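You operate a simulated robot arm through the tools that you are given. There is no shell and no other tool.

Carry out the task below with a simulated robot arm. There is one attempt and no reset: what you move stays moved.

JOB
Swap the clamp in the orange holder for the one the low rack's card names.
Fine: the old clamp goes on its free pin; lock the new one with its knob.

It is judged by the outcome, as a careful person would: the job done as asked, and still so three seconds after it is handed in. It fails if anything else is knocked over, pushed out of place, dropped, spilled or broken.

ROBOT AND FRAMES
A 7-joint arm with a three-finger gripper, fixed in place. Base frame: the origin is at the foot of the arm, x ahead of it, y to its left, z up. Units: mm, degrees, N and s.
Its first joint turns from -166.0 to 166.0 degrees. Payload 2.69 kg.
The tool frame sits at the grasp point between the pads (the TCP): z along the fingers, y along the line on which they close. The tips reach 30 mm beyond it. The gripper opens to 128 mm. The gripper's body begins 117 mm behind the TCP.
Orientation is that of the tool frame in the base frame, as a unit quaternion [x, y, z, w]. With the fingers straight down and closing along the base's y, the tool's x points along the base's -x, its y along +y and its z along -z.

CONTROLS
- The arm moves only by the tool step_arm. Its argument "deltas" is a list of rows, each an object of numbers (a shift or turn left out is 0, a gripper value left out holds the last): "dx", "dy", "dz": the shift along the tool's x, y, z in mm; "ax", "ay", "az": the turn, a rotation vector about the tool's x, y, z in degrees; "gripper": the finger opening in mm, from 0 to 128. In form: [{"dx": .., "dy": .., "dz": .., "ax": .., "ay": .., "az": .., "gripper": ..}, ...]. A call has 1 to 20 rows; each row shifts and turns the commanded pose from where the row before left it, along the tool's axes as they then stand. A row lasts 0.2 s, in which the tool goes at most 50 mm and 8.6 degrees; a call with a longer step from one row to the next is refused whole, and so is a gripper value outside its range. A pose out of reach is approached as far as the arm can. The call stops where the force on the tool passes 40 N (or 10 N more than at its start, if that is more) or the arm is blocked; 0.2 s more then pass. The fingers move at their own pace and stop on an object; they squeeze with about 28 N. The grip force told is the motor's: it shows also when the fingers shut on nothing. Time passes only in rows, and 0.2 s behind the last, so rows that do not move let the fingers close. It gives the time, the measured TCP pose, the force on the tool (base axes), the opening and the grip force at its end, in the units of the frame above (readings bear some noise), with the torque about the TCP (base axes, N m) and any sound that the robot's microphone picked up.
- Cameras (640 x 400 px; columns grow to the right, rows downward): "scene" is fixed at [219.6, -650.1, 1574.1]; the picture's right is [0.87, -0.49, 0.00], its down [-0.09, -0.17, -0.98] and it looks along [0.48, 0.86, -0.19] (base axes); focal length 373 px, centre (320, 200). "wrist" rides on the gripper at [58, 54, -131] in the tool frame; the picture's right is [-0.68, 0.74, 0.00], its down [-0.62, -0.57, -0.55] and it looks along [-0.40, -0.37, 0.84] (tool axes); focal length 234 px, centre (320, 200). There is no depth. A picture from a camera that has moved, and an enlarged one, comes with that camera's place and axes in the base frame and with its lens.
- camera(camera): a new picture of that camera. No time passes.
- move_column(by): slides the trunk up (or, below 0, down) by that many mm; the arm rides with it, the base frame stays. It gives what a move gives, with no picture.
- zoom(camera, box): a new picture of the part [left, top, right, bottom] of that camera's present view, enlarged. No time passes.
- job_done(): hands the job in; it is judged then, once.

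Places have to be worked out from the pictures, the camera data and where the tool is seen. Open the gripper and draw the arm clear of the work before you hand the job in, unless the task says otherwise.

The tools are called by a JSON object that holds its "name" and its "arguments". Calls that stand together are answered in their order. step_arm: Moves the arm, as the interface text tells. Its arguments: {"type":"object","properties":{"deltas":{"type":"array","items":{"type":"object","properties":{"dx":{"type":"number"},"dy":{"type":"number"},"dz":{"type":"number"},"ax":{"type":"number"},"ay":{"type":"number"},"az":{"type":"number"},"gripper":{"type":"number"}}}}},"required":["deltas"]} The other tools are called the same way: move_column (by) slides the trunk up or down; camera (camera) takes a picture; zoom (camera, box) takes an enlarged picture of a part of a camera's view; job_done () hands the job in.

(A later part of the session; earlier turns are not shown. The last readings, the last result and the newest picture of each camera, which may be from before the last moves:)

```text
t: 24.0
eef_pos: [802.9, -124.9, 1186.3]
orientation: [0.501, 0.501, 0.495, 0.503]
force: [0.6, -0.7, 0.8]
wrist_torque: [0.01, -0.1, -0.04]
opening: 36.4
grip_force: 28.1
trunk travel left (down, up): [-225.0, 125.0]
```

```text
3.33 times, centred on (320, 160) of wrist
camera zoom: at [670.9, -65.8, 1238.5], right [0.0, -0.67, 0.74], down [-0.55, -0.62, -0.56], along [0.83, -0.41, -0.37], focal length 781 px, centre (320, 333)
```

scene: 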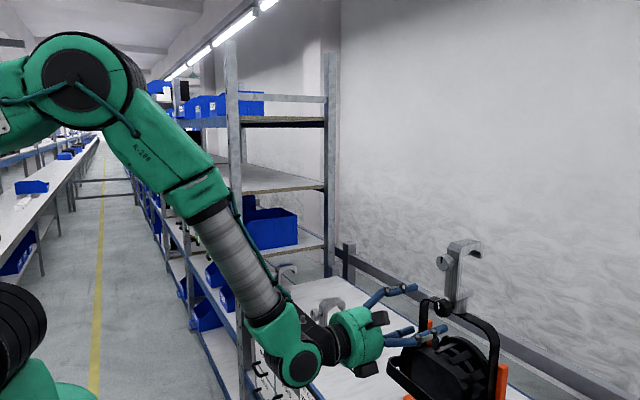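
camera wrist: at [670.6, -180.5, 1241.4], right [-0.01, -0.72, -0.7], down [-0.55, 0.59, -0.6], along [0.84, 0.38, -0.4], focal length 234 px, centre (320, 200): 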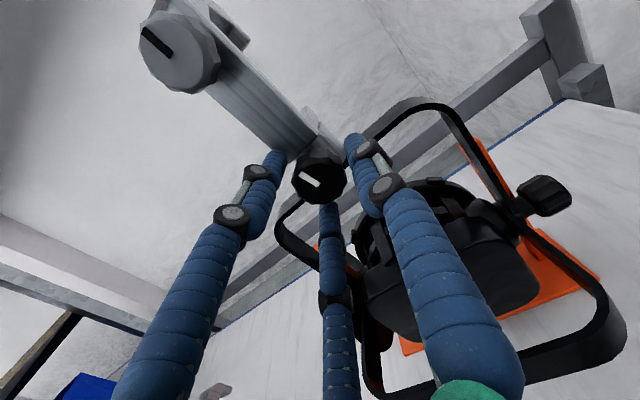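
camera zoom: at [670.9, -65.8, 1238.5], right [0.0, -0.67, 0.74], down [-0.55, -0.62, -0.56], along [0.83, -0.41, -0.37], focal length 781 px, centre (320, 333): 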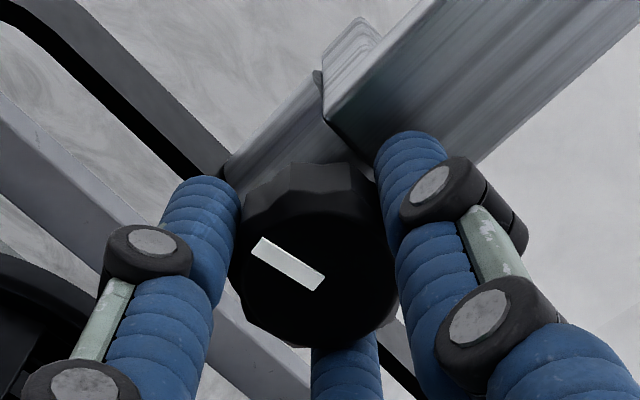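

The clamp has yawed slightly on its pin, so the knob appears to have let go at roughly a quarter turn. I'll turn a little more to be safely past the threshold.

{"name": "step_arm", "arguments": {"deltas": [{"az": -6}, {"az": -6}, {"az": -6}, {"az": -6}, {"az": 0}]}}

{"name": "zoom", "arguments": {"camera": "scene", "box": [380, 240, 500, 330]}}

```text
t: 25.2
eef_pos: [802.3, -125.7, 1185.7]
orientation: [0.385, 0.595, 0.381, 0.594]
force: [0.7, -0.8, 0.4]
wrist_torque: [0.04, -0.02, -0.06]
opening: 36.4
grip_force: 27.9
trunk travel left (down, up): [-225.0, 125.0]
```

```text
4.44 times, centred on (440, 285) of scene
camera zoom: at [219.6, -650.1, 1574.1], right [0.87, -0.49, 0.0], down [-0.09, -0.17, -0.98], along [0.48, 0.86, -0.19], focal length 1656 px, centre (-213, -178)
```

zoom: 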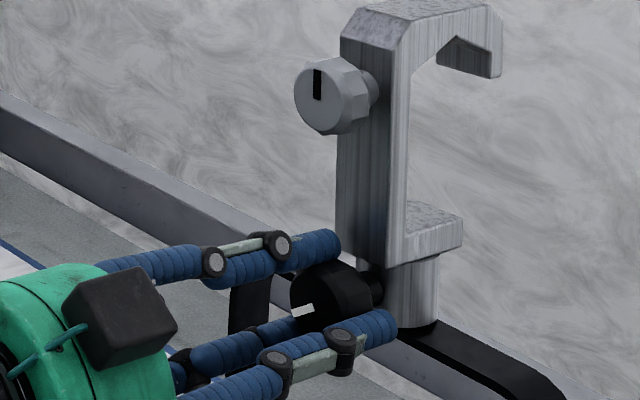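

The knob is at about -116° and the clamp is loose. I'll open, back straight off the knob, and turn the tool back so the fingers close horizontally (camera on top).

{"name": "step_arm", "arguments": {"deltas": [{"gripper": 45}, {"gripper": 70}, {"gripper": 70}, {"dz": -20}, {"dz": -20}, {"dz": -20}, {"dz": -20, "gripper": 100}, {"az": 8.3}, {"az": 8.3}, {"az": 8.3}, {"az": 8.3}, {"az": 8.3}, {"az": 8.3}, {"az": 8.3}, {"az": 8.3}, {"az": 8.3}, {"az": 8.3}, {"az": 8.3}, {"az": 8.3}, {"az": 8.3}]}}

{"name": "camera", "arguments": {"camera": "wrist"}}

{"name": "zoom", "arguments": {"camera": "scene", "box": [360, 220, 520, 340]}}

```text
t: 29.4
eef_pos: [722.3, -123.9, 1185.8]
orientation: [0.708, 0.037, 0.704, 0.041]
force: [-0.7, -0.1, -0.1]
wrist_torque: [0.01, -0.02, 0.03]
opening: 100.2
grip_force: 0.0
trunk travel left (down, up): [-225.0, 125.0]
```

```text
taken
camera wrist: at [590.3, -170.8, 1249.7], right [-0.01, -0.81, -0.59], down [-0.55, 0.5, -0.67], along [0.84, 0.32, -0.45], focal length 234 px, centre (320, 200)
```

wrist: 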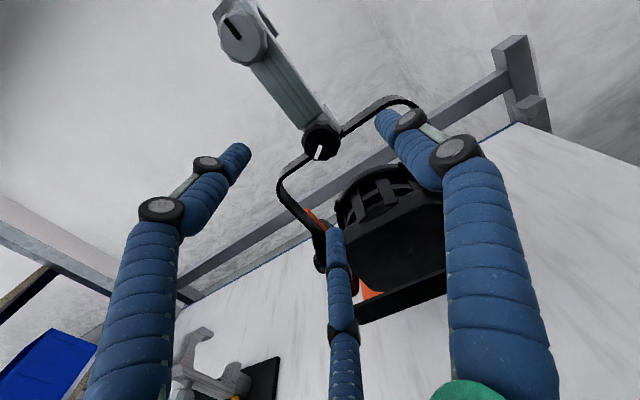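

```text
3.33 times, centred on (440, 280) of scene
camera zoom: at [219.6, -650.1, 1574.1], right [0.87, -0.49, 0.0], down [-0.09, -0.17, -0.98], along [0.48, 0.86, -0.19], focal length 1242 px, centre (-80, -67)
```

zoom: 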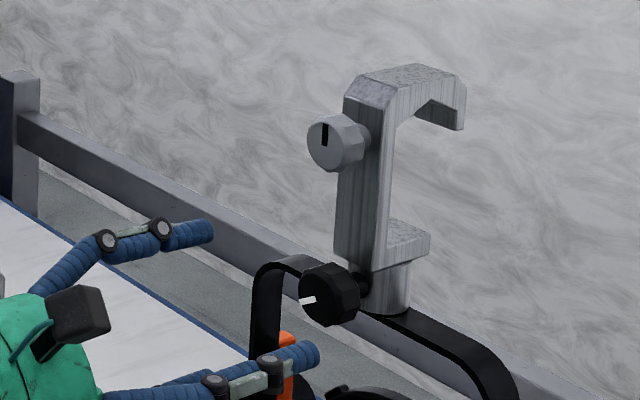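

The clamp stands upright and loose. I'll level the roll, raise to mid-shank height (z≈1235, between the two knobs), and open wide for the approach.

{"name": "step_arm", "arguments": {"deltas": [{"az": 6.3, "gripper": 128}, {"dx": 25}, {"dx": 24.5}, {"dz": 15}, {"dz": 15}, {"dx": 0}]}}

{"name": "camera", "arguments": {"camera": "wrist"}}

{"name": "zoom", "arguments": {"camera": "wrist", "box": [250, 50, 390, 180]}}

```text
t: 30.8
eef_pos: [753.5, -125.7, 1234.7]
orientation: [0.709, 0.0, 0.705, 0.002]
force: [0.3, -0.6, 0.5]
wrist_torque: [0.0, 0.02, 0.0]
opening: 128.0
grip_force: 0.0
trunk travel left (down, up): [-225.0, 125.0]
```

```text
taken
camera wrist: at [621.3, -177.7, 1293.6], right [-0.01, -0.74, -0.67], down [-0.55, 0.57, -0.61], along [0.84, 0.37, -0.41], focal length 234 px, centre (320, 200)
```

wrist: 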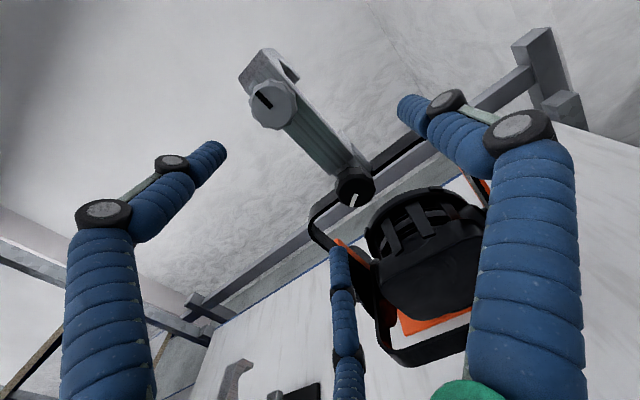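

```text
3.08 times, centred on (320, 115) of wrist
camera zoom: at [621.3, -177.7, 1293.6], right [-0.01, -0.74, -0.67], down [-0.55, 0.57, -0.61], along [0.84, 0.37, -0.41], focal length 720 px, centre (320, 462)
```

zoom: 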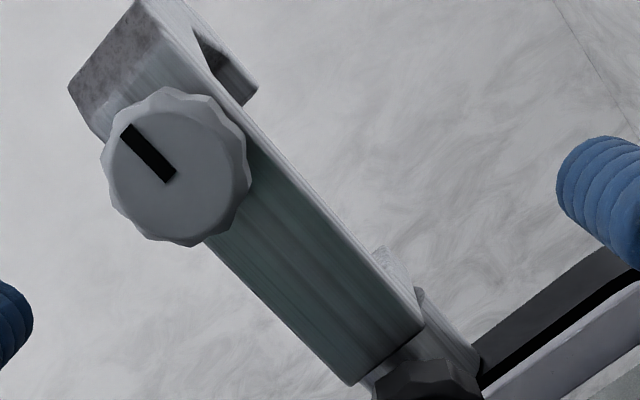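

The shank's lower front corners triangulate to y≈-110 and -141, centred at y≈-125.5, which matches the tool's y. I'll move straight in so the fingers straddle the shank, checking forces.

{"name": "step_arm", "arguments": {"deltas": [{"dz": 18, "dx": 1}, {"dz": 18, "dx": 1}, {"dz": 18}, {"dz": 15}, {"dz": 13}, {"dz": 10}, {"dx": 0}]}}

{"name": "camera", "arguments": {"camera": "wrist"}}

{"name": "zoom", "arguments": {"camera": "scene", "box": [380, 230, 500, 330]}}

```text
t: 32.4
eef_pos: [841.9, -123.1, 1235.1]
orientation: [0.71, 0.0, 0.704, 0.002]
force: [-34.7, 8.2, -0.1]
wrist_torque: [0.45, 2.46, 1.38]
opening: 128.5
grip_force: 0.2
trunk travel left (down, up): [-225.0, 125.0]
```

```text
taken
camera wrist: at [710.0, -176.8, 1294.2], right [-0.01, -0.74, -0.67], down [-0.55, 0.57, -0.61], along [0.83, 0.37, -0.41], focal length 234 px, centre (320, 200)
```

wrist: 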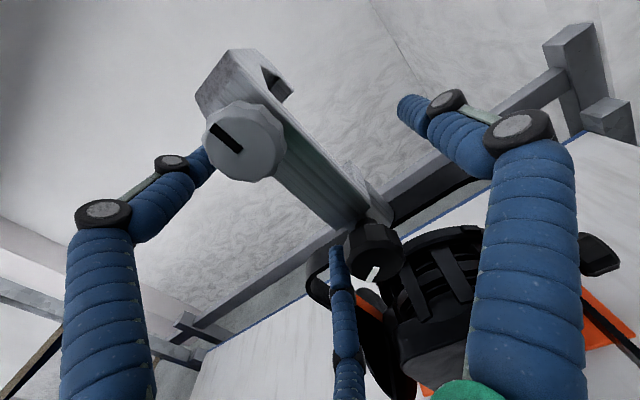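

```text
4.00 times, centred on (440, 280) of scene
camera zoom: at [219.6, -650.1, 1574.1], right [0.87, -0.49, 0.0], down [-0.09, -0.17, -0.98], along [0.48, 0.86, -0.19], focal length 1491 px, centre (-160, -120)
```

zoom: 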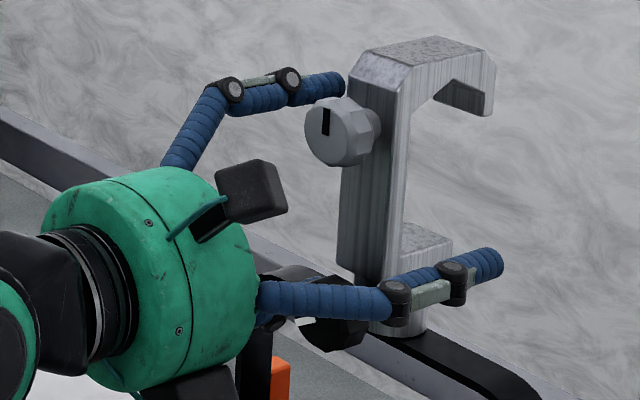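

Contact: -35 N along x, and the torque puts it about 70 mm below and 40 mm to the +y side of the TCP. That matches the third finger's tip touching the yoke's bend, so the third finger is physically real. The lamp hasn't visibly moved; I'll back straight off.

{"name": "step_arm", "arguments": {"deltas": [{"dz": -5}, {"dz": -10}, {"dz": -15}, {"dz": -20}, {"dx": 0}]}}

{"name": "zoom", "arguments": {"camera": "scene", "box": [380, 230, 520, 400]}}

{"name": "camera", "arguments": {"camera": "wrist"}}

```text
t: 33.6
eef_pos: [795.0, -125.4, 1239.3]
orientation: [0.709, 0.0, 0.705, 0.002]
force: [0.2, 0.0, 0.1]
wrist_torque: [0.01, 0.03, -0.02]
opening: 128.1
grip_force: 0.1
trunk travel left (down, up): [-225.0, 125.0]
```

```text
2.35 times, centred on (450, 315) of scene
camera zoom: at [219.6, -650.1, 1574.1], right [0.87, -0.49, 0.0], down [-0.09, -0.17, -0.98], along [0.48, 0.86, -0.19], focal length 877 px, centre (14, -71)
```

zoom: 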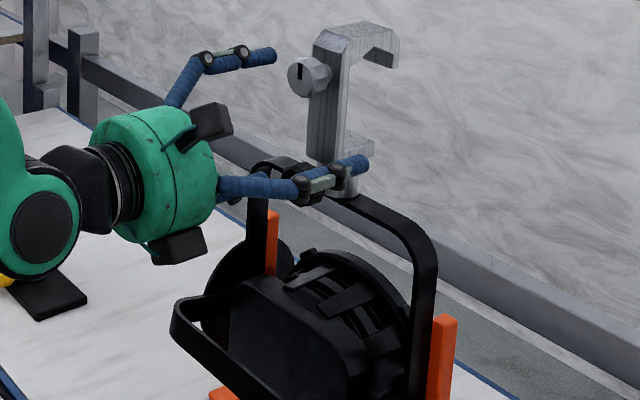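

```text
taken
camera wrist: at [663.6, -177.6, 1296.8], right [-0.01, -0.74, -0.67], down [-0.55, 0.57, -0.61], along [0.84, 0.37, -0.41], focal length 234 px, centre (320, 200)
```

wrist: 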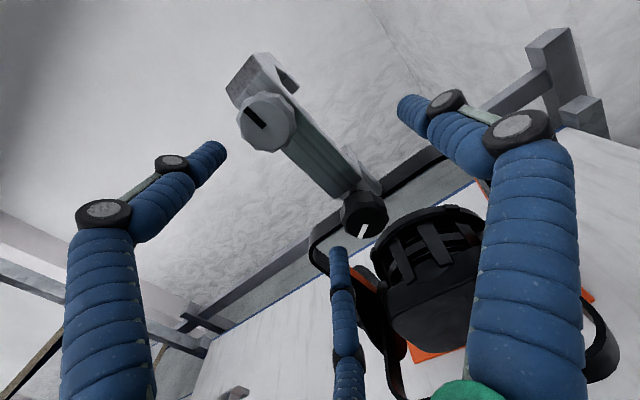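

The lamp and orange stand look unchanged. I'll narrow the hand to 80 mm and shift 10 mm to +y, since the thumb is on the -y side and the finger pair on the +y side, so everything clears the shank, knobs and yoke. Then I'll approach again in short steps.

{"name": "step_arm", "arguments": {"deltas": [{"gripper": 80, "dy": -5}, {"dy": -5}, {"dz": 10}, {"dz": 10}, {"dz": 10}, {"dz": 10}, {"dz": 8}, {"dx": 0}]}}

{"name": "camera", "arguments": {"camera": "wrist"}}

{"name": "zoom", "arguments": {"camera": "scene", "box": [380, 230, 500, 330]}}

```text
t: 35.4
eef_pos: [843.1, -114.9, 1237.0]
orientation: [0.709, 0.0, 0.705, 0.002]
force: [0.3, -0.4, 0.2]
wrist_torque: [0.0, 0.0, 0.01]
opening: 79.7
grip_force: 0.0
trunk travel left (down, up): [-225.0, 125.0]
```

```text
taken
camera wrist: at [711.9, -168.7, 1295.3], right [-0.01, -0.74, -0.67], down [-0.55, 0.57, -0.61], along [0.84, 0.37, -0.41], focal length 234 px, centre (320, 200)
```

wrist: 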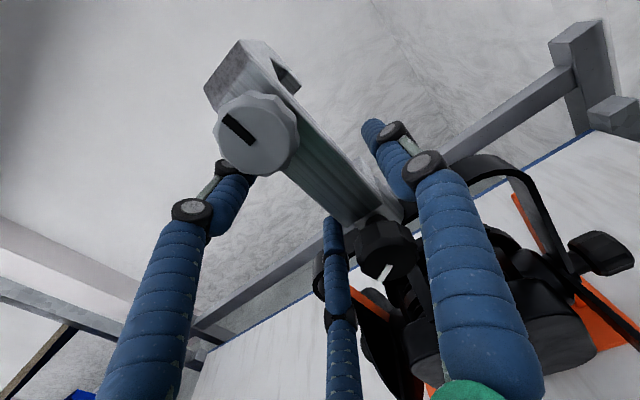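

```text
4.00 times, centred on (440, 280) of scene
camera zoom: at [219.6, -650.1, 1574.1], right [0.87, -0.49, 0.0], down [-0.09, -0.17, -0.98], along [0.48, 0.86, -0.19], focal length 1491 px, centre (-160, -120)
```

zoom: 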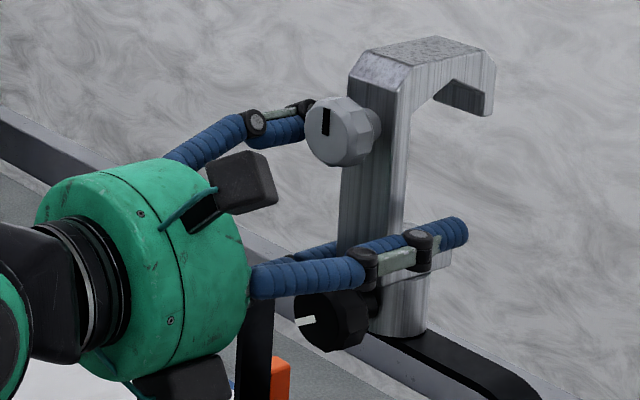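

No contact, and the shank lies between the thumb and the finger pair. I'll close in stages, watching the sideways force.

{"name": "step_arm", "arguments": {"deltas": [{"gripper": 72}, {"gripper": 66}, {"gripper": 62}, {"gripper": 58}, {"gripper": 58}]}}

{"name": "camera", "arguments": {"camera": "wrist"}}

```text
t: 36.6
eef_pos: [844.9, -115.2, 1237.1]
orientation: [0.709, 0.0, 0.705, 0.002]
force: [-0.4, -0.8, -0.1]
wrist_torque: [-0.01, -0.02, 0.0]
opening: 57.7
grip_force: 0.1
trunk travel left (down, up): [-225.0, 125.0]
```

```text
taken
camera wrist: at [711.6, -168.8, 1295.5], right [-0.01, -0.74, -0.67], down [-0.55, 0.57, -0.61], along [0.84, 0.37, -0.41], focal length 234 px, centre (320, 200)
```

wrist: 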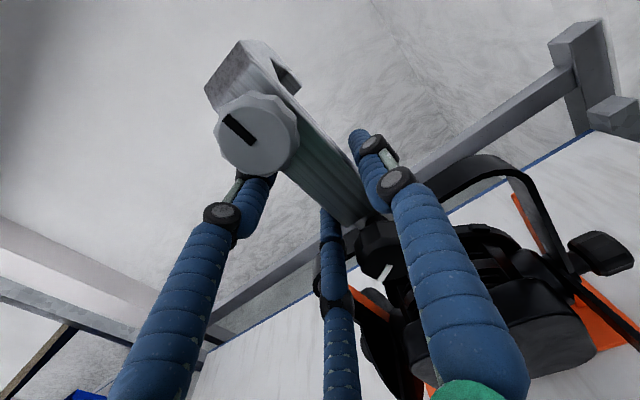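

No contact yet at 58 mm. I'll continue in 2 mm stages and read the force.

{"name": "step_arm", "arguments": {"deltas": [{"gripper": 55}, {"gripper": 53}, {"gripper": 53}]}}

{"name": "step_arm", "arguments": {"deltas": [{"gripper": 51}, {"gripper": 50}, {"gripper": 50}]}}

{"name": "zoom", "arguments": {"camera": "wrist", "box": [250, 110, 410, 250]}}

```text
t: 37.4
eef_pos: [844.1, -116.0, 1237.7]
orientation: [0.709, -0.001, 0.705, 0.004]
force: [0.2, 0.3, 0.2]
wrist_torque: [-0.04, -0.01, -0.01]
opening: 53.0
grip_force: 0.0
trunk travel left (down, up): [-225.0, 125.0]
```

```text
t: 38.2
eef_pos: [844.2, -115.7, 1237.8]
orientation: [0.709, 0.0, 0.705, 0.003]
force: [0.3, -0.8, 0.9]
wrist_torque: [-0.02, -0.01, -0.02]
opening: 50.7
grip_force: 0.4
trunk travel left (down, up): [-225.0, 125.0]
```

```text
2.86 times, centred on (330, 180) of wrist
camera zoom: at [711.6, -168.8, 1295.6], right [-0.01, -0.74, -0.67], down [-0.55, 0.57, -0.61], along [0.84, 0.37, -0.41], focal length 669 px, centre (291, 257)
```

zoom: 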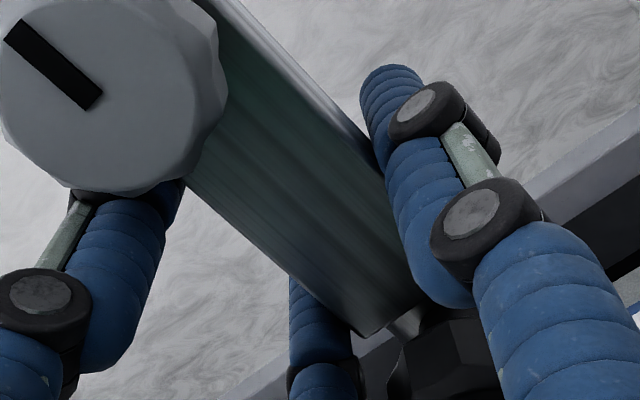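

The opening stopped at 50.7 with a slight grip force and no side force, which is what I predicted for both sides touching together. I'll squeeze fully now.

{"name": "step_arm", "arguments": {"deltas": [{"gripper": 46}, {"gripper": 40}, {"gripper": 30}, {"gripper": 10}, {"gripper": 0}, {"gripper": 0}]}}

{"name": "zoom", "arguments": {"camera": "scene", "box": [380, 230, 500, 330]}}

{"name": "camera", "arguments": {"camera": "wrist"}}

```text
t: 39.6
eef_pos: [844.2, -116.1, 1236.4]
orientation: [0.709, -0.001, 0.705, 0.003]
force: [-0.9, 0.1, -0.1]
wrist_torque: [0.04, 0.04, 0.03]
opening: 48.8
grip_force: 27.9
trunk travel left (down, up): [-225.0, 125.0]
```

```text
4.00 times, centred on (440, 280) of scene
camera zoom: at [219.6, -650.1, 1574.1], right [0.87, -0.49, 0.0], down [-0.09, -0.17, -0.98], along [0.48, 0.86, -0.19], focal length 1491 px, centre (-160, -120)
```

zoom: 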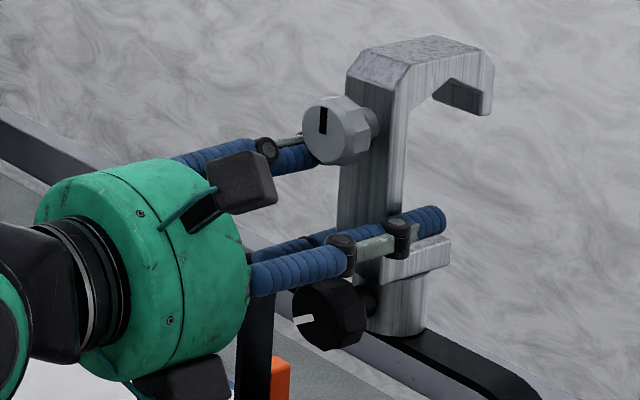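

```text
taken
camera wrist: at [711.6, -168.7, 1295.5], right [-0.01, -0.74, -0.67], down [-0.55, 0.57, -0.61], along [0.84, 0.37, -0.41], focal length 234 px, centre (320, 200)
```

wrist: 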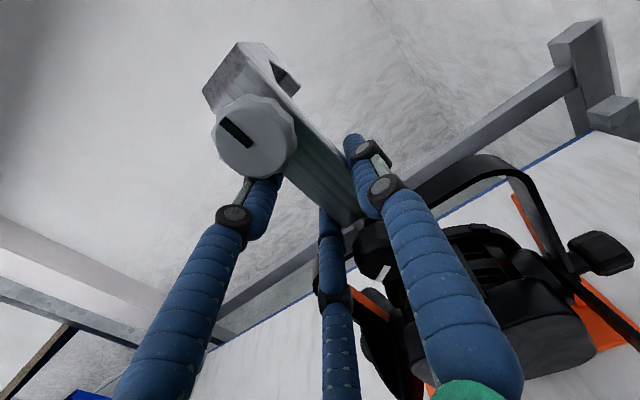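

I have a firm 28 N grip with no side load; the grasp pose is TCP (844.2,-116.1,1236.4). I'll lift by a few millimetres and check that the clamp slides free and the lamp stays.

{"name": "step_arm", "arguments": {"deltas": [{"dx": 1.5}, {"dx": 1.5}, {"dx": 1.5}, {"dx": 1.5}]}}

{"name": "zoom", "arguments": {"camera": "scene", "box": [380, 230, 500, 330]}}

```text
t: 40.6
eef_pos: [844.8, -114.4, 1243.3]
orientation: [0.709, 0.0, 0.705, 0.002]
force: [-1.2, -5.5, -3.4]
wrist_torque: [-0.23, 0.09, -0.14]
opening: 48.5
grip_force: 27.9
trunk travel left (down, up): [-225.0, 125.0]
```

```text
4.00 times, centred on (440, 280) of scene
camera zoom: at [219.6, -650.1, 1574.1], right [0.87, -0.49, 0.0], down [-0.09, -0.17, -0.98], along [0.48, 0.86, -0.19], focal length 1491 px, centre (-160, -120)
```

zoom: 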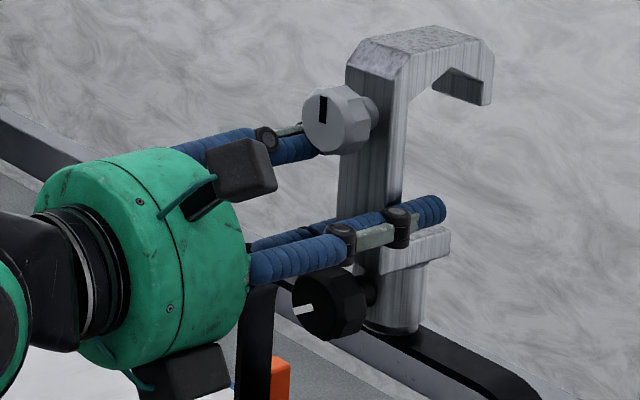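

The clamp slides up freely at about 3.4 N of weight, and the lamp isn't moving. I'll continue the lift slowly and then look at the pin beneath it.

{"name": "step_arm", "arguments": {"deltas": [{"dx": 3}, {"dx": 3}, {"dx": 4}, {"dx": 4}, {"dx": 4}, {"dx": 4}, {"dx": 4}]}}

{"name": "zoom", "arguments": {"camera": "scene", "box": [380, 230, 500, 330]}}

{"name": "camera", "arguments": {"camera": "wrist"}}

```text
t: 42.2
eef_pos: [844.2, -114.5, 1268.0]
orientation: [0.709, 0.0, 0.705, 0.001]
force: [-0.1, -0.6, -2.2]
wrist_torque: [0.06, 0.01, 0.02]
opening: 48.3
grip_force: 27.4
trunk travel left (down, up): [-225.0, 125.0]
```

```text
4.00 times, centred on (440, 280) of scene
camera zoom: at [219.6, -650.1, 1574.1], right [0.87, -0.49, 0.0], down [-0.09, -0.17, -0.98], along [0.48, 0.86, -0.19], focal length 1491 px, centre (-160, -120)
```

zoom: 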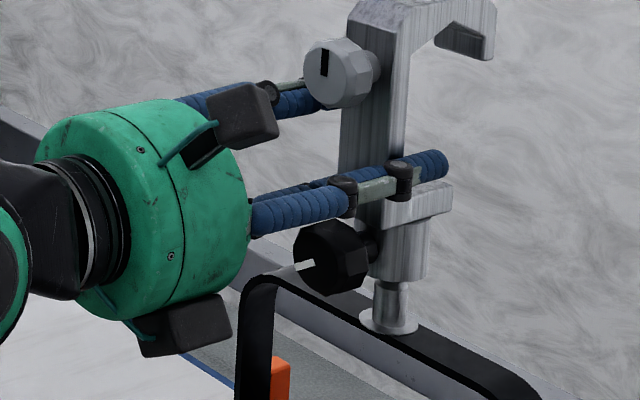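

```text
taken
camera wrist: at [711.4, -167.3, 1327.1], right [-0.01, -0.74, -0.67], down [-0.55, 0.57, -0.61], along [0.84, 0.37, -0.41], focal length 234 px, centre (320, 200)
```

wrist: 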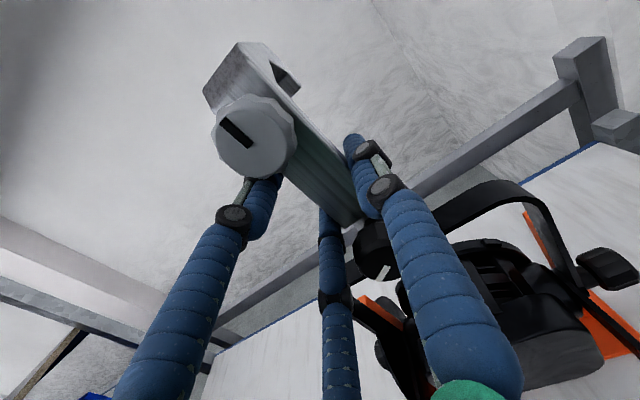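

The clamp is up 32 mm and the lamp's pin shows below it. I'll raise it clear and then move 70 mm to +y, so the wrist camera can see the bare lamp pin at a known offset from the seated pose. That gives me a reference for aligning over the free pin.

{"name": "step_arm", "arguments": {"deltas": [{"dx": 8}, {"dx": 10}, {"dx": 14}, {"dx": 14.4}, {"dy": -18}, {"dy": -18}, {"dy": -18}, {"dy": -16, "dz": -8}, {"dx": 0}, {"dx": 0}]}}

{"name": "camera", "arguments": {"camera": "wrist"}}

{"name": "zoom", "arguments": {"camera": "scene", "box": [360, 200, 520, 400]}}

```text
t: 44.4
eef_pos: [832.4, -80.3, 1323.0]
orientation: [0.711, 0.006, 0.704, -0.004]
force: [0.5, 0.2, -2.9]
wrist_torque: [0.03, 0.06, 0.04]
opening: 48.4
grip_force: 27.4
out of reach, approached as far as the arm can: row 6, 7, 8
trunk travel left (down, up): [-225.0, 125.0]
```

```text
taken
camera wrist: at [700.6, -135.8, 1381.6], right [0.0, -0.74, -0.67], down [-0.56, 0.56, -0.61], along [0.83, 0.38, -0.41], focal length 234 px, centre (320, 200)
```

wrist: 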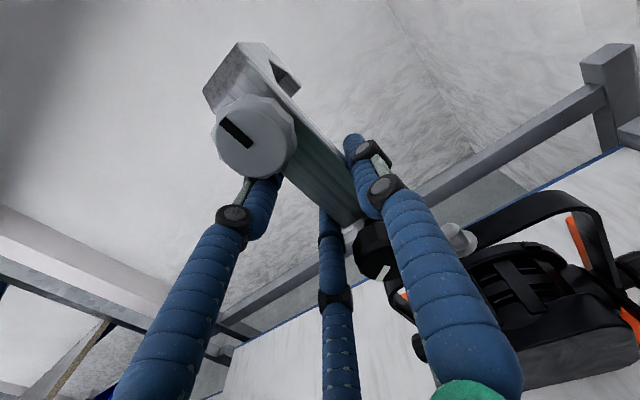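

```text
2.00 times, centred on (440, 300) of scene
camera zoom: at [219.6, -650.1, 1574.1], right [0.87, -0.49, 0.0], down [-0.09, -0.17, -0.98], along [0.48, 0.86, -0.19], focal length 745 px, centre (80, 0)
```

zoom: 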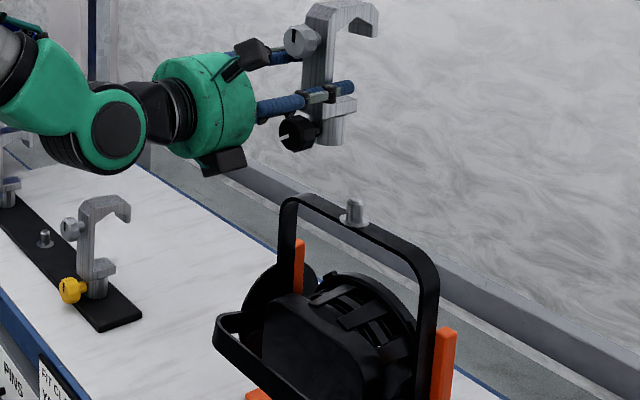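

Moving to +y with this roll is out of reach (a wrist-joint limit), so I can't carry the clamp to the rack in this orientation. The clamp is loose, so I'll return it to the lamp's pin at the same pose and re-grasp it from above, where the wrist has full range. First back over the pin.

{"name": "step_arm", "arguments": {"deltas": [{"dy": 12}, {"dy": 12}, {"dy": 11, "dz": 6}, {"dz": 6, "ax": -1.13, "ay": 0.24}, {"dx": 0}, {"dx": 0}]}}

{"name": "step_arm", "arguments": {"deltas": [{"dx": 0}]}}

{"name": "step_arm", "arguments": {"deltas": [{"dx": 0}]}}

{"name": "zoom", "arguments": {"camera": "scene", "box": [380, 230, 500, 330]}}

```text
t: 45.8
eef_pos: [845.2, -114.1, 1323.9]
orientation: [0.708, -0.007, 0.707, 0.01]
force: [0.0, 0.4, -1.8]
wrist_torque: [-0.01, 0.06, -0.03]
opening: 48.4
grip_force: 27.7
trunk travel left (down, up): [-225.0, 125.0]
```

```text
t: 46.2
eef_pos: [844.8, -115.3, 1323.6]
orientation: [0.708, -0.008, 0.707, 0.01]
force: [-0.7, -0.2, -2.8]
wrist_torque: [0.04, 0.04, -0.03]
opening: 48.7
grip_force: 27.4
trunk travel left (down, up): [-225.0, 125.0]
```

```text
t: 46.6
eef_pos: [845.0, -113.0, 1322.7]
orientation: [0.707, -0.008, 0.707, 0.01]
force: [0.2, 0.2, -1.8]
wrist_torque: [0.04, 0.04, -0.01]
opening: 48.6
grip_force: 27.8
trunk travel left (down, up): [-225.0, 125.0]
```

```text
4.00 times, centred on (440, 280) of scene
camera zoom: at [219.6, -650.1, 1574.1], right [0.87, -0.49, 0.0], down [-0.09, -0.17, -0.98], along [0.48, 0.86, -0.19], focal length 1491 px, centre (-160, -120)
```

zoom: 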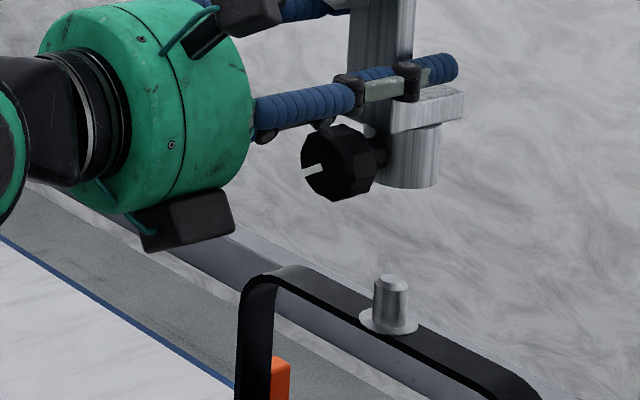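

The command had kept the original orientation, so my correction overshot by 1.1°; I'll undo it, trim about 1 mm, and lower to the height of my earlier reference picture (z≈1272) to compare alignment.

{"name": "step_arm", "arguments": {"deltas": [{"ax": 1.13, "ay": -0.24, "dy": 1.2, "dz": -0.6}, {"dx": -12}, {"dx": -12}, {"dx": -12}, {"dx": -12}, {"dx": 0}]}}

{"name": "step_arm", "arguments": {"deltas": [{"dx": 0}]}}

{"name": "zoom", "arguments": {"camera": "scene", "box": [380, 230, 500, 330]}}

```text
t: 48.0
eef_pos: [844.2, -114.2, 1273.4]
orientation: [0.709, 0.0, 0.705, 0.002]
force: [0.1, -0.1, -2.5]
wrist_torque: [0.01, 0.05, 0.02]
opening: 48.4
grip_force: 28.1
trunk travel left (down, up): [-225.0, 125.0]
```

```text
t: 48.4
eef_pos: [844.4, -115.8, 1274.4]
orientation: [0.709, -0.001, 0.705, 0.003]
force: [0.7, -0.7, -2.1]
wrist_torque: [0.01, 0.03, -0.01]
opening: 48.5
grip_force: 28.0
trunk travel left (down, up): [-225.0, 125.0]
```

```text
4.00 times, centred on (440, 280) of scene
camera zoom: at [219.6, -650.1, 1574.1], right [0.87, -0.49, 0.0], down [-0.09, -0.17, -0.98], along [0.48, 0.86, -0.19], focal length 1491 px, centre (-160, -120)
```

zoom: 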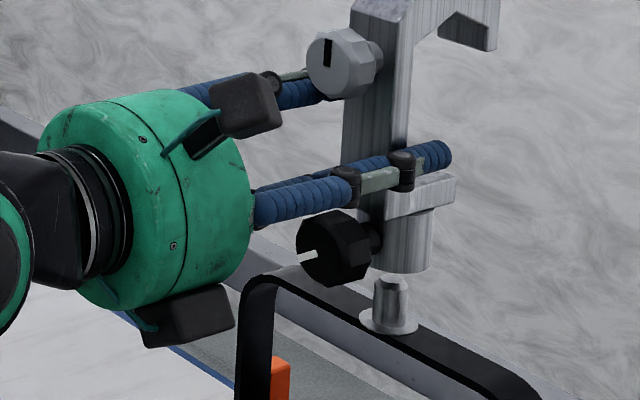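

Measured along the image's vertical, the clamp is back in line with its seated position. I'll lower in small steps onto the pin, watching the force.

{"name": "step_arm", "arguments": {"deltas": [{"dx": -4}, {"dx": -4}, {"dx": -3}, {"dx": -3}]}}

{"name": "zoom", "arguments": {"camera": "scene", "box": [400, 250, 480, 310]}}

```text
t: 49.4
eef_pos: [843.9, -115.4, 1261.0]
orientation: [0.709, 0.001, 0.705, 0.002]
force: [1.1, 0.3, -2.6]
wrist_torque: [0.04, 0.04, -0.03]
opening: 48.4
grip_force: 28.2
trunk travel left (down, up): [-225.0, 125.0]
```

```text
6.67 times, centred on (440, 280) of scene
camera zoom: at [219.6, -650.1, 1574.1], right [0.87, -0.49, 0.0], down [-0.09, -0.17, -0.98], along [0.48, 0.86, -0.19], focal length 2484 px, centre (-480, -333)
```

zoom: 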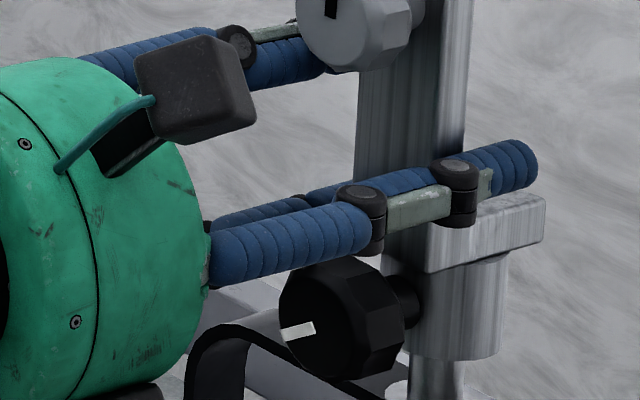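

There's no resistance at z=1261, so the pin should be entering the socket. I'll continue down slowly to the seat.

{"name": "step_arm", "arguments": {"deltas": [{"dx": -3}, {"dx": -3}, {"dx": -3}, {"dx": -3}, {"dx": -3}]}}

{"name": "step_arm", "arguments": {"deltas": [{"dx": -2}, {"dx": -2}, {"dx": -2}, {"dx": -1.5}]}}

{"name": "zoom", "arguments": {"camera": "scene", "box": [380, 230, 500, 330]}}

```text
t: 50.6
eef_pos: [843.7, -115.6, 1247.8]
orientation: [0.709, -0.001, 0.705, 0.003]
force: [0.3, -0.3, -2.7]
wrist_torque: [0.02, 0.02, 0.0]
opening: 48.4
grip_force: 27.8
trunk travel left (down, up): [-225.0, 125.0]
```

```text
t: 51.6
eef_pos: [843.9, -116.2, 1239.0]
orientation: [0.709, -0.001, 0.705, 0.003]
force: [0.3, 0.3, -1.7]
wrist_torque: [0.04, 0.03, -0.03]
opening: 48.7
grip_force: 28.6
trunk travel left (down, up): [-225.0, 125.0]
```

```text
4.00 times, centred on (440, 280) of scene
camera zoom: at [219.6, -650.1, 1574.1], right [0.87, -0.49, 0.0], down [-0.09, -0.17, -0.98], along [0.48, 0.86, -0.19], focal length 1491 px, centre (-160, -120)
```

zoom: 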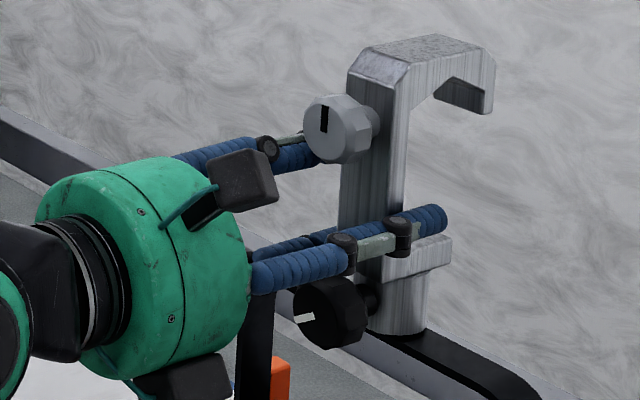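

It's on the pin, about 1–2 mm above the seat, with no side force. I'll lower the last bit until the weight transfers.

{"name": "step_arm", "arguments": {"deltas": [{"dx": -0.8}, {"dx": -0.7}]}}

{"name": "step_arm", "arguments": {"deltas": [{"dx": -0.6}]}}

```text
t: 52.2
eef_pos: [844.0, -115.5, 1236.4]
orientation: [0.71, -0.001, 0.705, 0.003]
force: [-0.1, 0.0, -2.3]
wrist_torque: [0.04, 0.02, -0.02]
opening: 48.5
grip_force: 27.9
trunk travel left (down, up): [-225.0, 125.0]
```

```text
t: 52.6
eef_pos: [843.0, -116.0, 1237.0]
orientation: [0.709, -0.001, 0.705, 0.004]
force: [-0.1, -0.6, -0.2]
wrist_torque: [0.01, 0.05, 0.01]
opening: 48.4
grip_force: 28.1
trunk travel left (down, up): [-225.0, 125.0]
```

The weight has transferred to the pin (force≈0), so it's seated. I'll open to 80 mm, back straight out, rise a little, and start rolling the wrist back toward its mid-range.

{"name": "step_arm", "arguments": {"deltas": [{"gripper": 56}, {"gripper": 70}, {"gripper": 80}, {"gripper": 80}, {"dz": -15}, {"dz": -20}, {"dz": -25}, {"dz": -30}, {"dz": -35}, {"dz": -35}, {"dx": 30}, {"dx": 30}, {"az": -8.5}, {"az": -8.5}, {"az": -8.5}, {"az": -8.5}]}}

{"name": "zoom", "arguments": {"camera": "scene", "box": [360, 220, 520, 340]}}

```text
t: 56.0
eef_pos: [684.7, -113.3, 1297.8]
orientation: [0.678, 0.207, 0.674, 0.209]
force: [-0.4, 0.7, -0.6]
wrist_torque: [0.03, -0.02, -0.01]
opening: 80.0
grip_force: 0.0
trunk travel left (down, up): [-225.0, 125.0]
```

```text
3.33 times, centred on (440, 280) of scene
camera zoom: at [219.6, -650.1, 1574.1], right [0.87, -0.49, 0.0], down [-0.09, -0.17, -0.98], along [0.48, 0.86, -0.19], focal length 1242 px, centre (-80, -67)
```

zoom: 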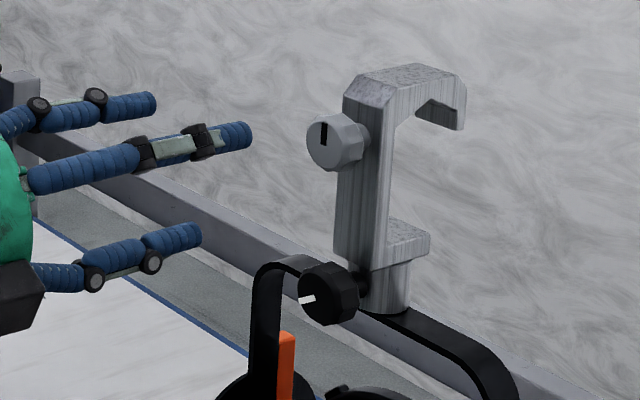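

The old clamp stays put on the lamp. I'll finish the roll (146° more) in free space.

{"name": "step_arm", "arguments": {"deltas": [{"az": -8.5}, {"az": -8.5}, {"az": -8.5}, {"az": -8.5}, {"az": -8.5}, {"az": -8.5}, {"az": -8.5}, {"az": -8.5}, {"az": -8.5}, {"az": -8.5}, {"az": -8.5}, {"az": -8.5}, {"az": -8.5}, {"az": -8.5}, {"az": -8.5}, {"az": -8.5}, {"az": -8.5}, {"az": -1.5}, {"dz": -20}]}}

{"name": "camera", "arguments": {"camera": "scene"}}

{"name": "camera", "arguments": {"camera": "wrist"}}

```text
t: 60.0
eef_pos: [663.2, -116.7, 1297.7]
orientation: [0.001, 0.709, -0.003, 0.706]
force: [0.1, 0.0, -0.3]
wrist_torque: [0.0, -0.04, 0.02]
opening: 80.0
grip_force: 0.1
trunk travel left (down, up): [-225.0, 125.0]
```

```text
taken
```

scene: 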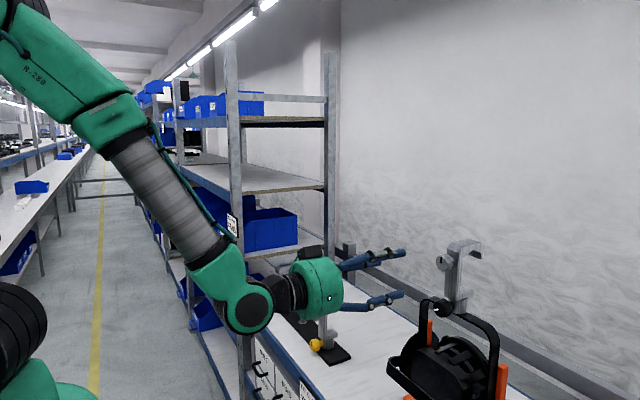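

```text
taken
camera wrist: at [530.9, -61.1, 1238.2], right [0.01, 0.74, 0.67], down [-0.55, -0.56, 0.62], along [0.84, -0.37, 0.4], focal length 234 px, centre (320, 200)
```

wrist: 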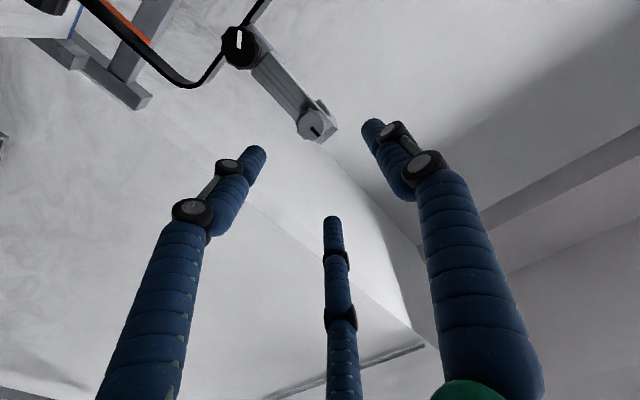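

Now I'll pitch the tool from forward to straight down (+90° about its y) while rising, to end above and in front of the lamp clamp.

{"name": "step_arm", "arguments": {"deltas": [{"dx": -13, "dz": 8, "ay": 8.5}, {"dx": -14, "dz": 6, "ay": 8.5}, {"dx": -14.8, "dz": 3.9, "ay": 8.5}, {"dx": -15.2, "dz": 1.6, "ay": 8.5}, {"dx": -15.3, "dz": -0.6, "ay": 8.5}, {"dx": -15, "dz": -2.9, "ay": 8.5}, {"dx": -14.4, "dz": -5.1, "ay": 8.5}, {"dx": -13.5, "dz": -7.1, "ay": 8.5}, {"dx": -12.3, "dz": -9.1, "ay": 8.5}, {"dx": -10.8, "dz": -10.8, "ay": 8.5}, {"dx": -9.1, "dz": -12.3, "ay": 5}, {"dx": 0}]}}

{"name": "camera", "arguments": {"camera": "scene"}}

{"name": "camera", "arguments": {"camera": "wrist"}}

```text
t: 62.6
eef_pos: [751.8, -115.3, 1440.8]
orientation: [0.003, 1.0, -0.002, -0.002]
force: [-0.3, 0.9, 0.5]
wrist_torque: [-0.05, -0.04, 0.01]
opening: 80.0
grip_force: 0.1
trunk travel left (down, up): [-225.0, 125.0]
```

```text
taken
```

scene: 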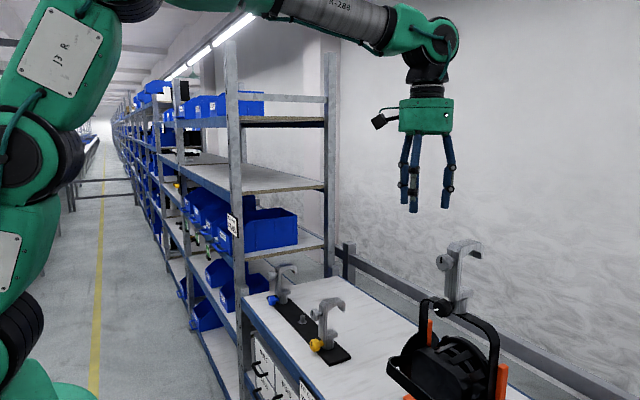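

```text
taken
camera wrist: at [693.4, -60.1, 1571.4], right [0.68, 0.73, -0.01], down [0.62, -0.57, 0.55], along [0.4, -0.38, -0.84], focal length 234 px, centre (320, 200)
```

wrist: 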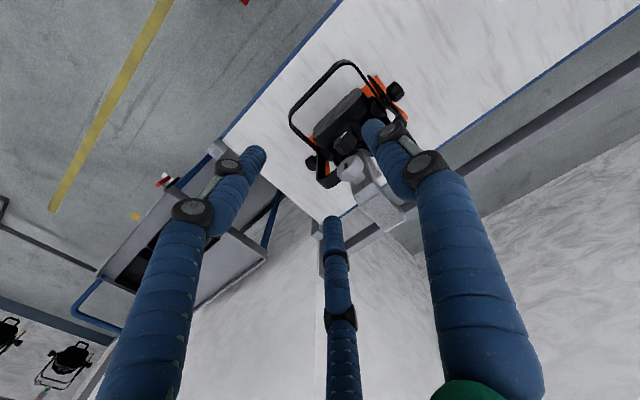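

The tool points straight down at (752,-115,1441). I'll zoom in on the clamp's top from here to locate the hook's arm.

{"name": "zoom", "arguments": {"camera": "wrist", "box": [310, 120, 440, 240]}}

{"name": "zoom", "arguments": {"camera": "scene", "box": [370, 90, 510, 330]}}

```text
3.33 times, centred on (375, 180) of wrist
camera zoom: at [693.4, -60.1, 1571.4], right [0.68, 0.73, -0.01], down [0.62, -0.57, 0.55], along [0.4, -0.38, -0.84], focal length 781 px, centre (137, 267)
```

zoom: 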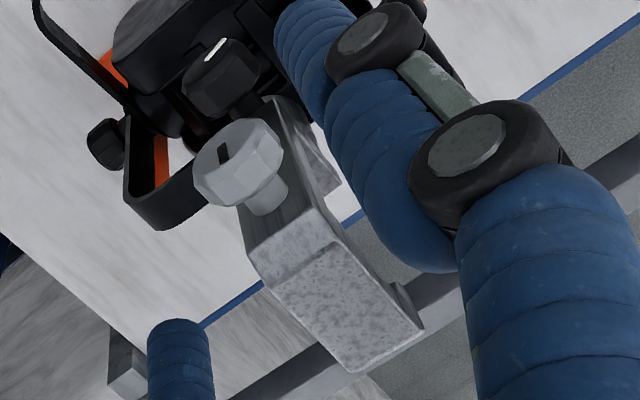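

```text
1.67 times, centred on (440, 210) of scene
camera zoom: at [219.6, -650.1, 1574.1], right [0.87, -0.49, 0.0], down [-0.09, -0.17, -0.98], along [0.48, 0.86, -0.19], focal length 621 px, centre (120, 183)
```

zoom: 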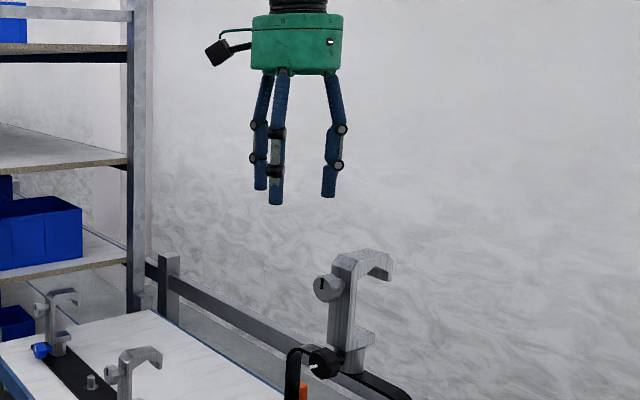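

The hook's top plate triangulates to x 850–908, y -142 to -108, z≈1326. Allowing for the 3-finger offset I want the TCP at about (874,-135,1318). I'll move over it at a safe height first.

{"name": "step_arm", "arguments": {"deltas": [{"dx": -24.4, "dy": -3.9, "dz": 8}, {"dx": -24.4, "dy": -3.9, "dz": 8}, {"dx": -24.4, "dy": -3.9, "dz": 8}, {"dx": -24.4, "dy": -3.9, "dz": 8}, {"dx": -24.4, "dy": -3.9, "dz": 8}, {"dx": 0}]}}

{"name": "camera", "arguments": {"camera": "wrist"}}

{"name": "zoom", "arguments": {"camera": "scene", "box": [390, 150, 510, 330]}}

```text
t: 64.0
eef_pos: [875.5, -136.1, 1398.2]
orientation: [0.002, 1.0, -0.002, -0.002]
force: [-0.7, 0.4, 0.0]
wrist_torque: [0.03, 0.01, 0.01]
opening: 80.0
grip_force: 0.1
trunk travel left (down, up): [-225.0, 125.0]
```

```text
taken
camera wrist: at [816.0, -81.0, 1529.5], right [0.68, 0.73, -0.01], down [0.62, -0.57, 0.55], along [0.4, -0.38, -0.84], focal length 234 px, centre (320, 200)
```

wrist: 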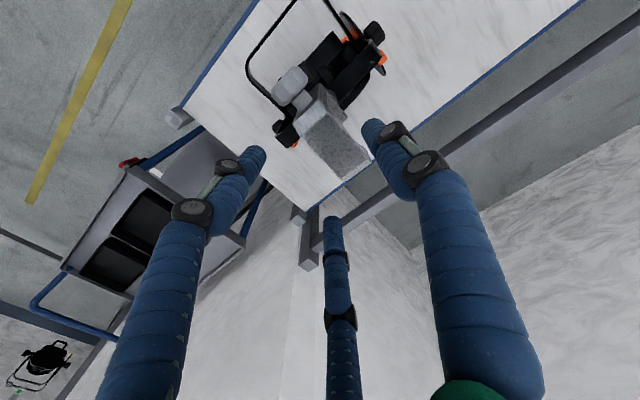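

```text
2.22 times, centred on (450, 240) of scene
camera zoom: at [219.6, -650.1, 1574.1], right [0.87, -0.49, 0.0], down [-0.09, -0.17, -0.98], along [0.48, 0.86, -0.19], focal length 828 px, centre (31, 111)
```

zoom: 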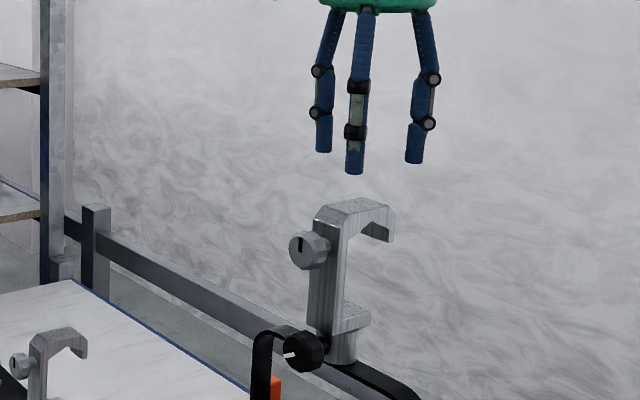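

The reach is fine here. I'll zoom in to refine the plate's place from this closer view before descending.

{"name": "zoom", "arguments": {"camera": "wrist", "box": [256, 60, 400, 200]}}

```text
2.86 times, centred on (328, 130) of wrist
camera zoom: at [816.0, -81.0, 1529.5], right [0.68, 0.73, -0.01], down [0.62, -0.57, 0.55], along [0.4, -0.38, -0.84], focal length 669 px, centre (297, 400)
```

zoom: 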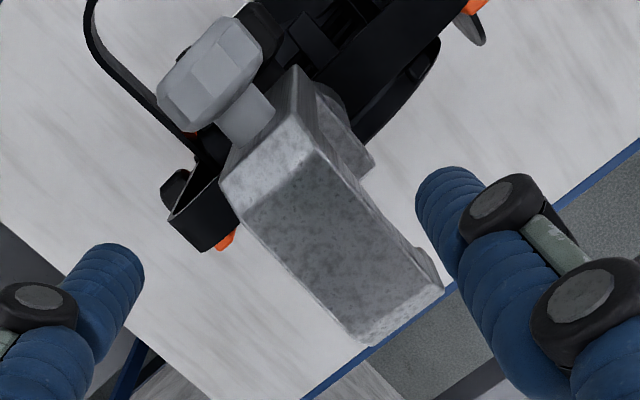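

The plate spans x 852–912, y -140 to -109 (centre y=-124.4). I'll shift 1.5 mm and descend in steps to z≈1318.

{"name": "step_arm", "arguments": {"deltas": [{"dy": 1.5, "dz": 10}, {"dz": 15}, {"dz": 15}, {"dz": 12}, {"dz": 10}, {"dz": 10}, {"dz": 8}, {"dz": 0}]}}

{"name": "camera", "arguments": {"camera": "wrist"}}

{"name": "zoom", "arguments": {"camera": "scene", "box": [390, 200, 510, 320]}}

```text
t: 65.8
eef_pos: [874.8, -132.6, 1321.5]
orientation: [0.002, 1.0, -0.002, -0.003]
force: [-0.2, -0.8, 0.1]
wrist_torque: [0.01, -0.02, 0.01]
opening: 79.9
grip_force: 0.1
trunk travel left (down, up): [-225.0, 125.0]
```

```text
taken
camera wrist: at [815.7, -78.9, 1450.2], right [0.68, 0.73, -0.01], down [0.62, -0.57, 0.55], along [0.4, -0.38, -0.84], focal length 234 px, centre (320, 200)
```

wrist: 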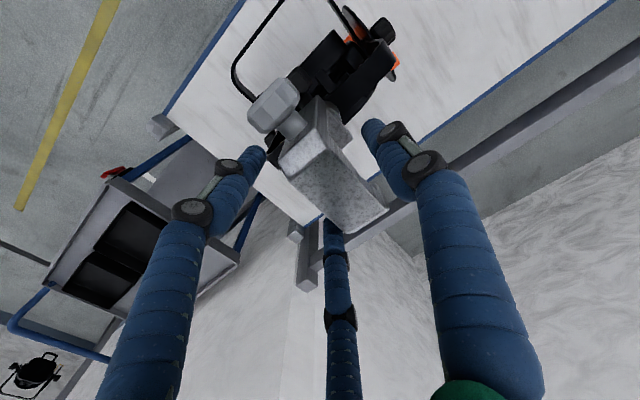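

```text
3.33 times, centred on (450, 260) of scene
camera zoom: at [219.6, -650.1, 1574.1], right [0.87, -0.49, 0.0], down [-0.09, -0.17, -0.98], along [0.48, 0.86, -0.19], focal length 1242 px, centre (-113, 0)
```

zoom: 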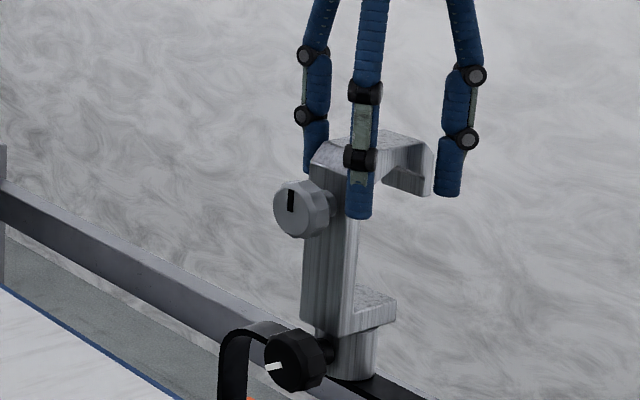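

No contact; the thumb is on the +y side and the pair on the -y side of the plate. I'll close in stages and watch the sideways force.

{"name": "step_arm", "arguments": {"deltas": [{"dz": 2, "gripper": 68}, {"gripper": 60}, {"gripper": 56}, {"gripper": 54}, {"gripper": 54}]}}

{"name": "step_arm", "arguments": {"deltas": [{"gripper": 52}, {"gripper": 51}, {"gripper": 50}, {"gripper": 50}]}}

{"name": "zoom", "arguments": {"camera": "wrist", "box": [240, 60, 420, 240]}}

```text
t: 67.0
eef_pos: [875.0, -132.4, 1318.1]
orientation: [0.003, 1.0, -0.001, -0.003]
force: [-0.8, 0.0, 0.3]
wrist_torque: [-0.02, 0.0, 0.0]
opening: 53.6
grip_force: 0.0
trunk travel left (down, up): [-225.0, 125.0]
```

```text
t: 68.0
eef_pos: [874.5, -132.9, 1317.8]
orientation: [0.002, 1.0, -0.001, -0.002]
force: [0.1, -1.0, 0.3]
wrist_torque: [0.0, 0.01, -0.01]
opening: 50.2
grip_force: 0.3
trunk travel left (down, up): [-225.0, 125.0]
```

```text
2.22 times, centred on (330, 150) of wrist
camera zoom: at [815.7, -79.0, 1448.1], right [0.68, 0.73, -0.01], down [0.62, -0.57, 0.55], along [0.4, -0.38, -0.84], focal length 520 px, centre (298, 311)
```

zoom: 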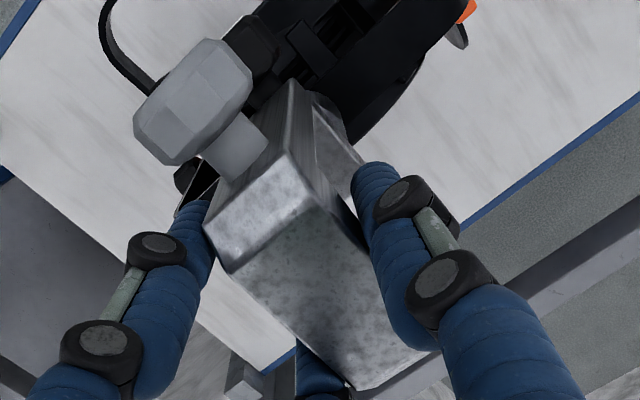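

Fingers are right alongside the plate at 50 mm with virtually no force. I'll squeeze fully in stages.

{"name": "step_arm", "arguments": {"deltas": [{"gripper": 48}, {"gripper": 46}, {"gripper": 46}]}}

{"name": "step_arm", "arguments": {"deltas": [{"gripper": 40}, {"gripper": 20}, {"gripper": 0}, {"gripper": 0}]}}

{"name": "zoom", "arguments": {"camera": "scene", "box": [390, 200, 510, 320]}}

```text
t: 68.8
eef_pos: [874.9, -132.9, 1318.6]
orientation: [0.003, 1.0, -0.001, -0.003]
force: [0.6, 0.3, 1.2]
wrist_torque: [-0.06, 0.01, 0.0]
opening: 48.7
grip_force: 28.3
trunk travel left (down, up): [-225.0, 125.0]
```

```text
t: 69.8
eef_pos: [874.0, -132.7, 1318.1]
orientation: [0.002, 1.0, -0.002, -0.003]
force: [0.5, 0.4, 1.4]
wrist_torque: [-0.09, -0.03, 0.02]
opening: 48.6
grip_force: 27.9
trunk travel left (down, up): [-225.0, 125.0]
```

```text
3.33 times, centred on (450, 260) of scene
camera zoom: at [219.6, -650.1, 1574.1], right [0.87, -0.49, 0.0], down [-0.09, -0.17, -0.98], along [0.48, 0.86, -0.19], focal length 1242 px, centre (-113, 0)
```

zoom: 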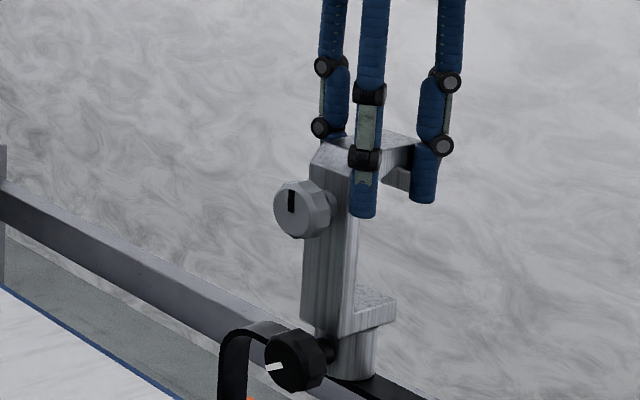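

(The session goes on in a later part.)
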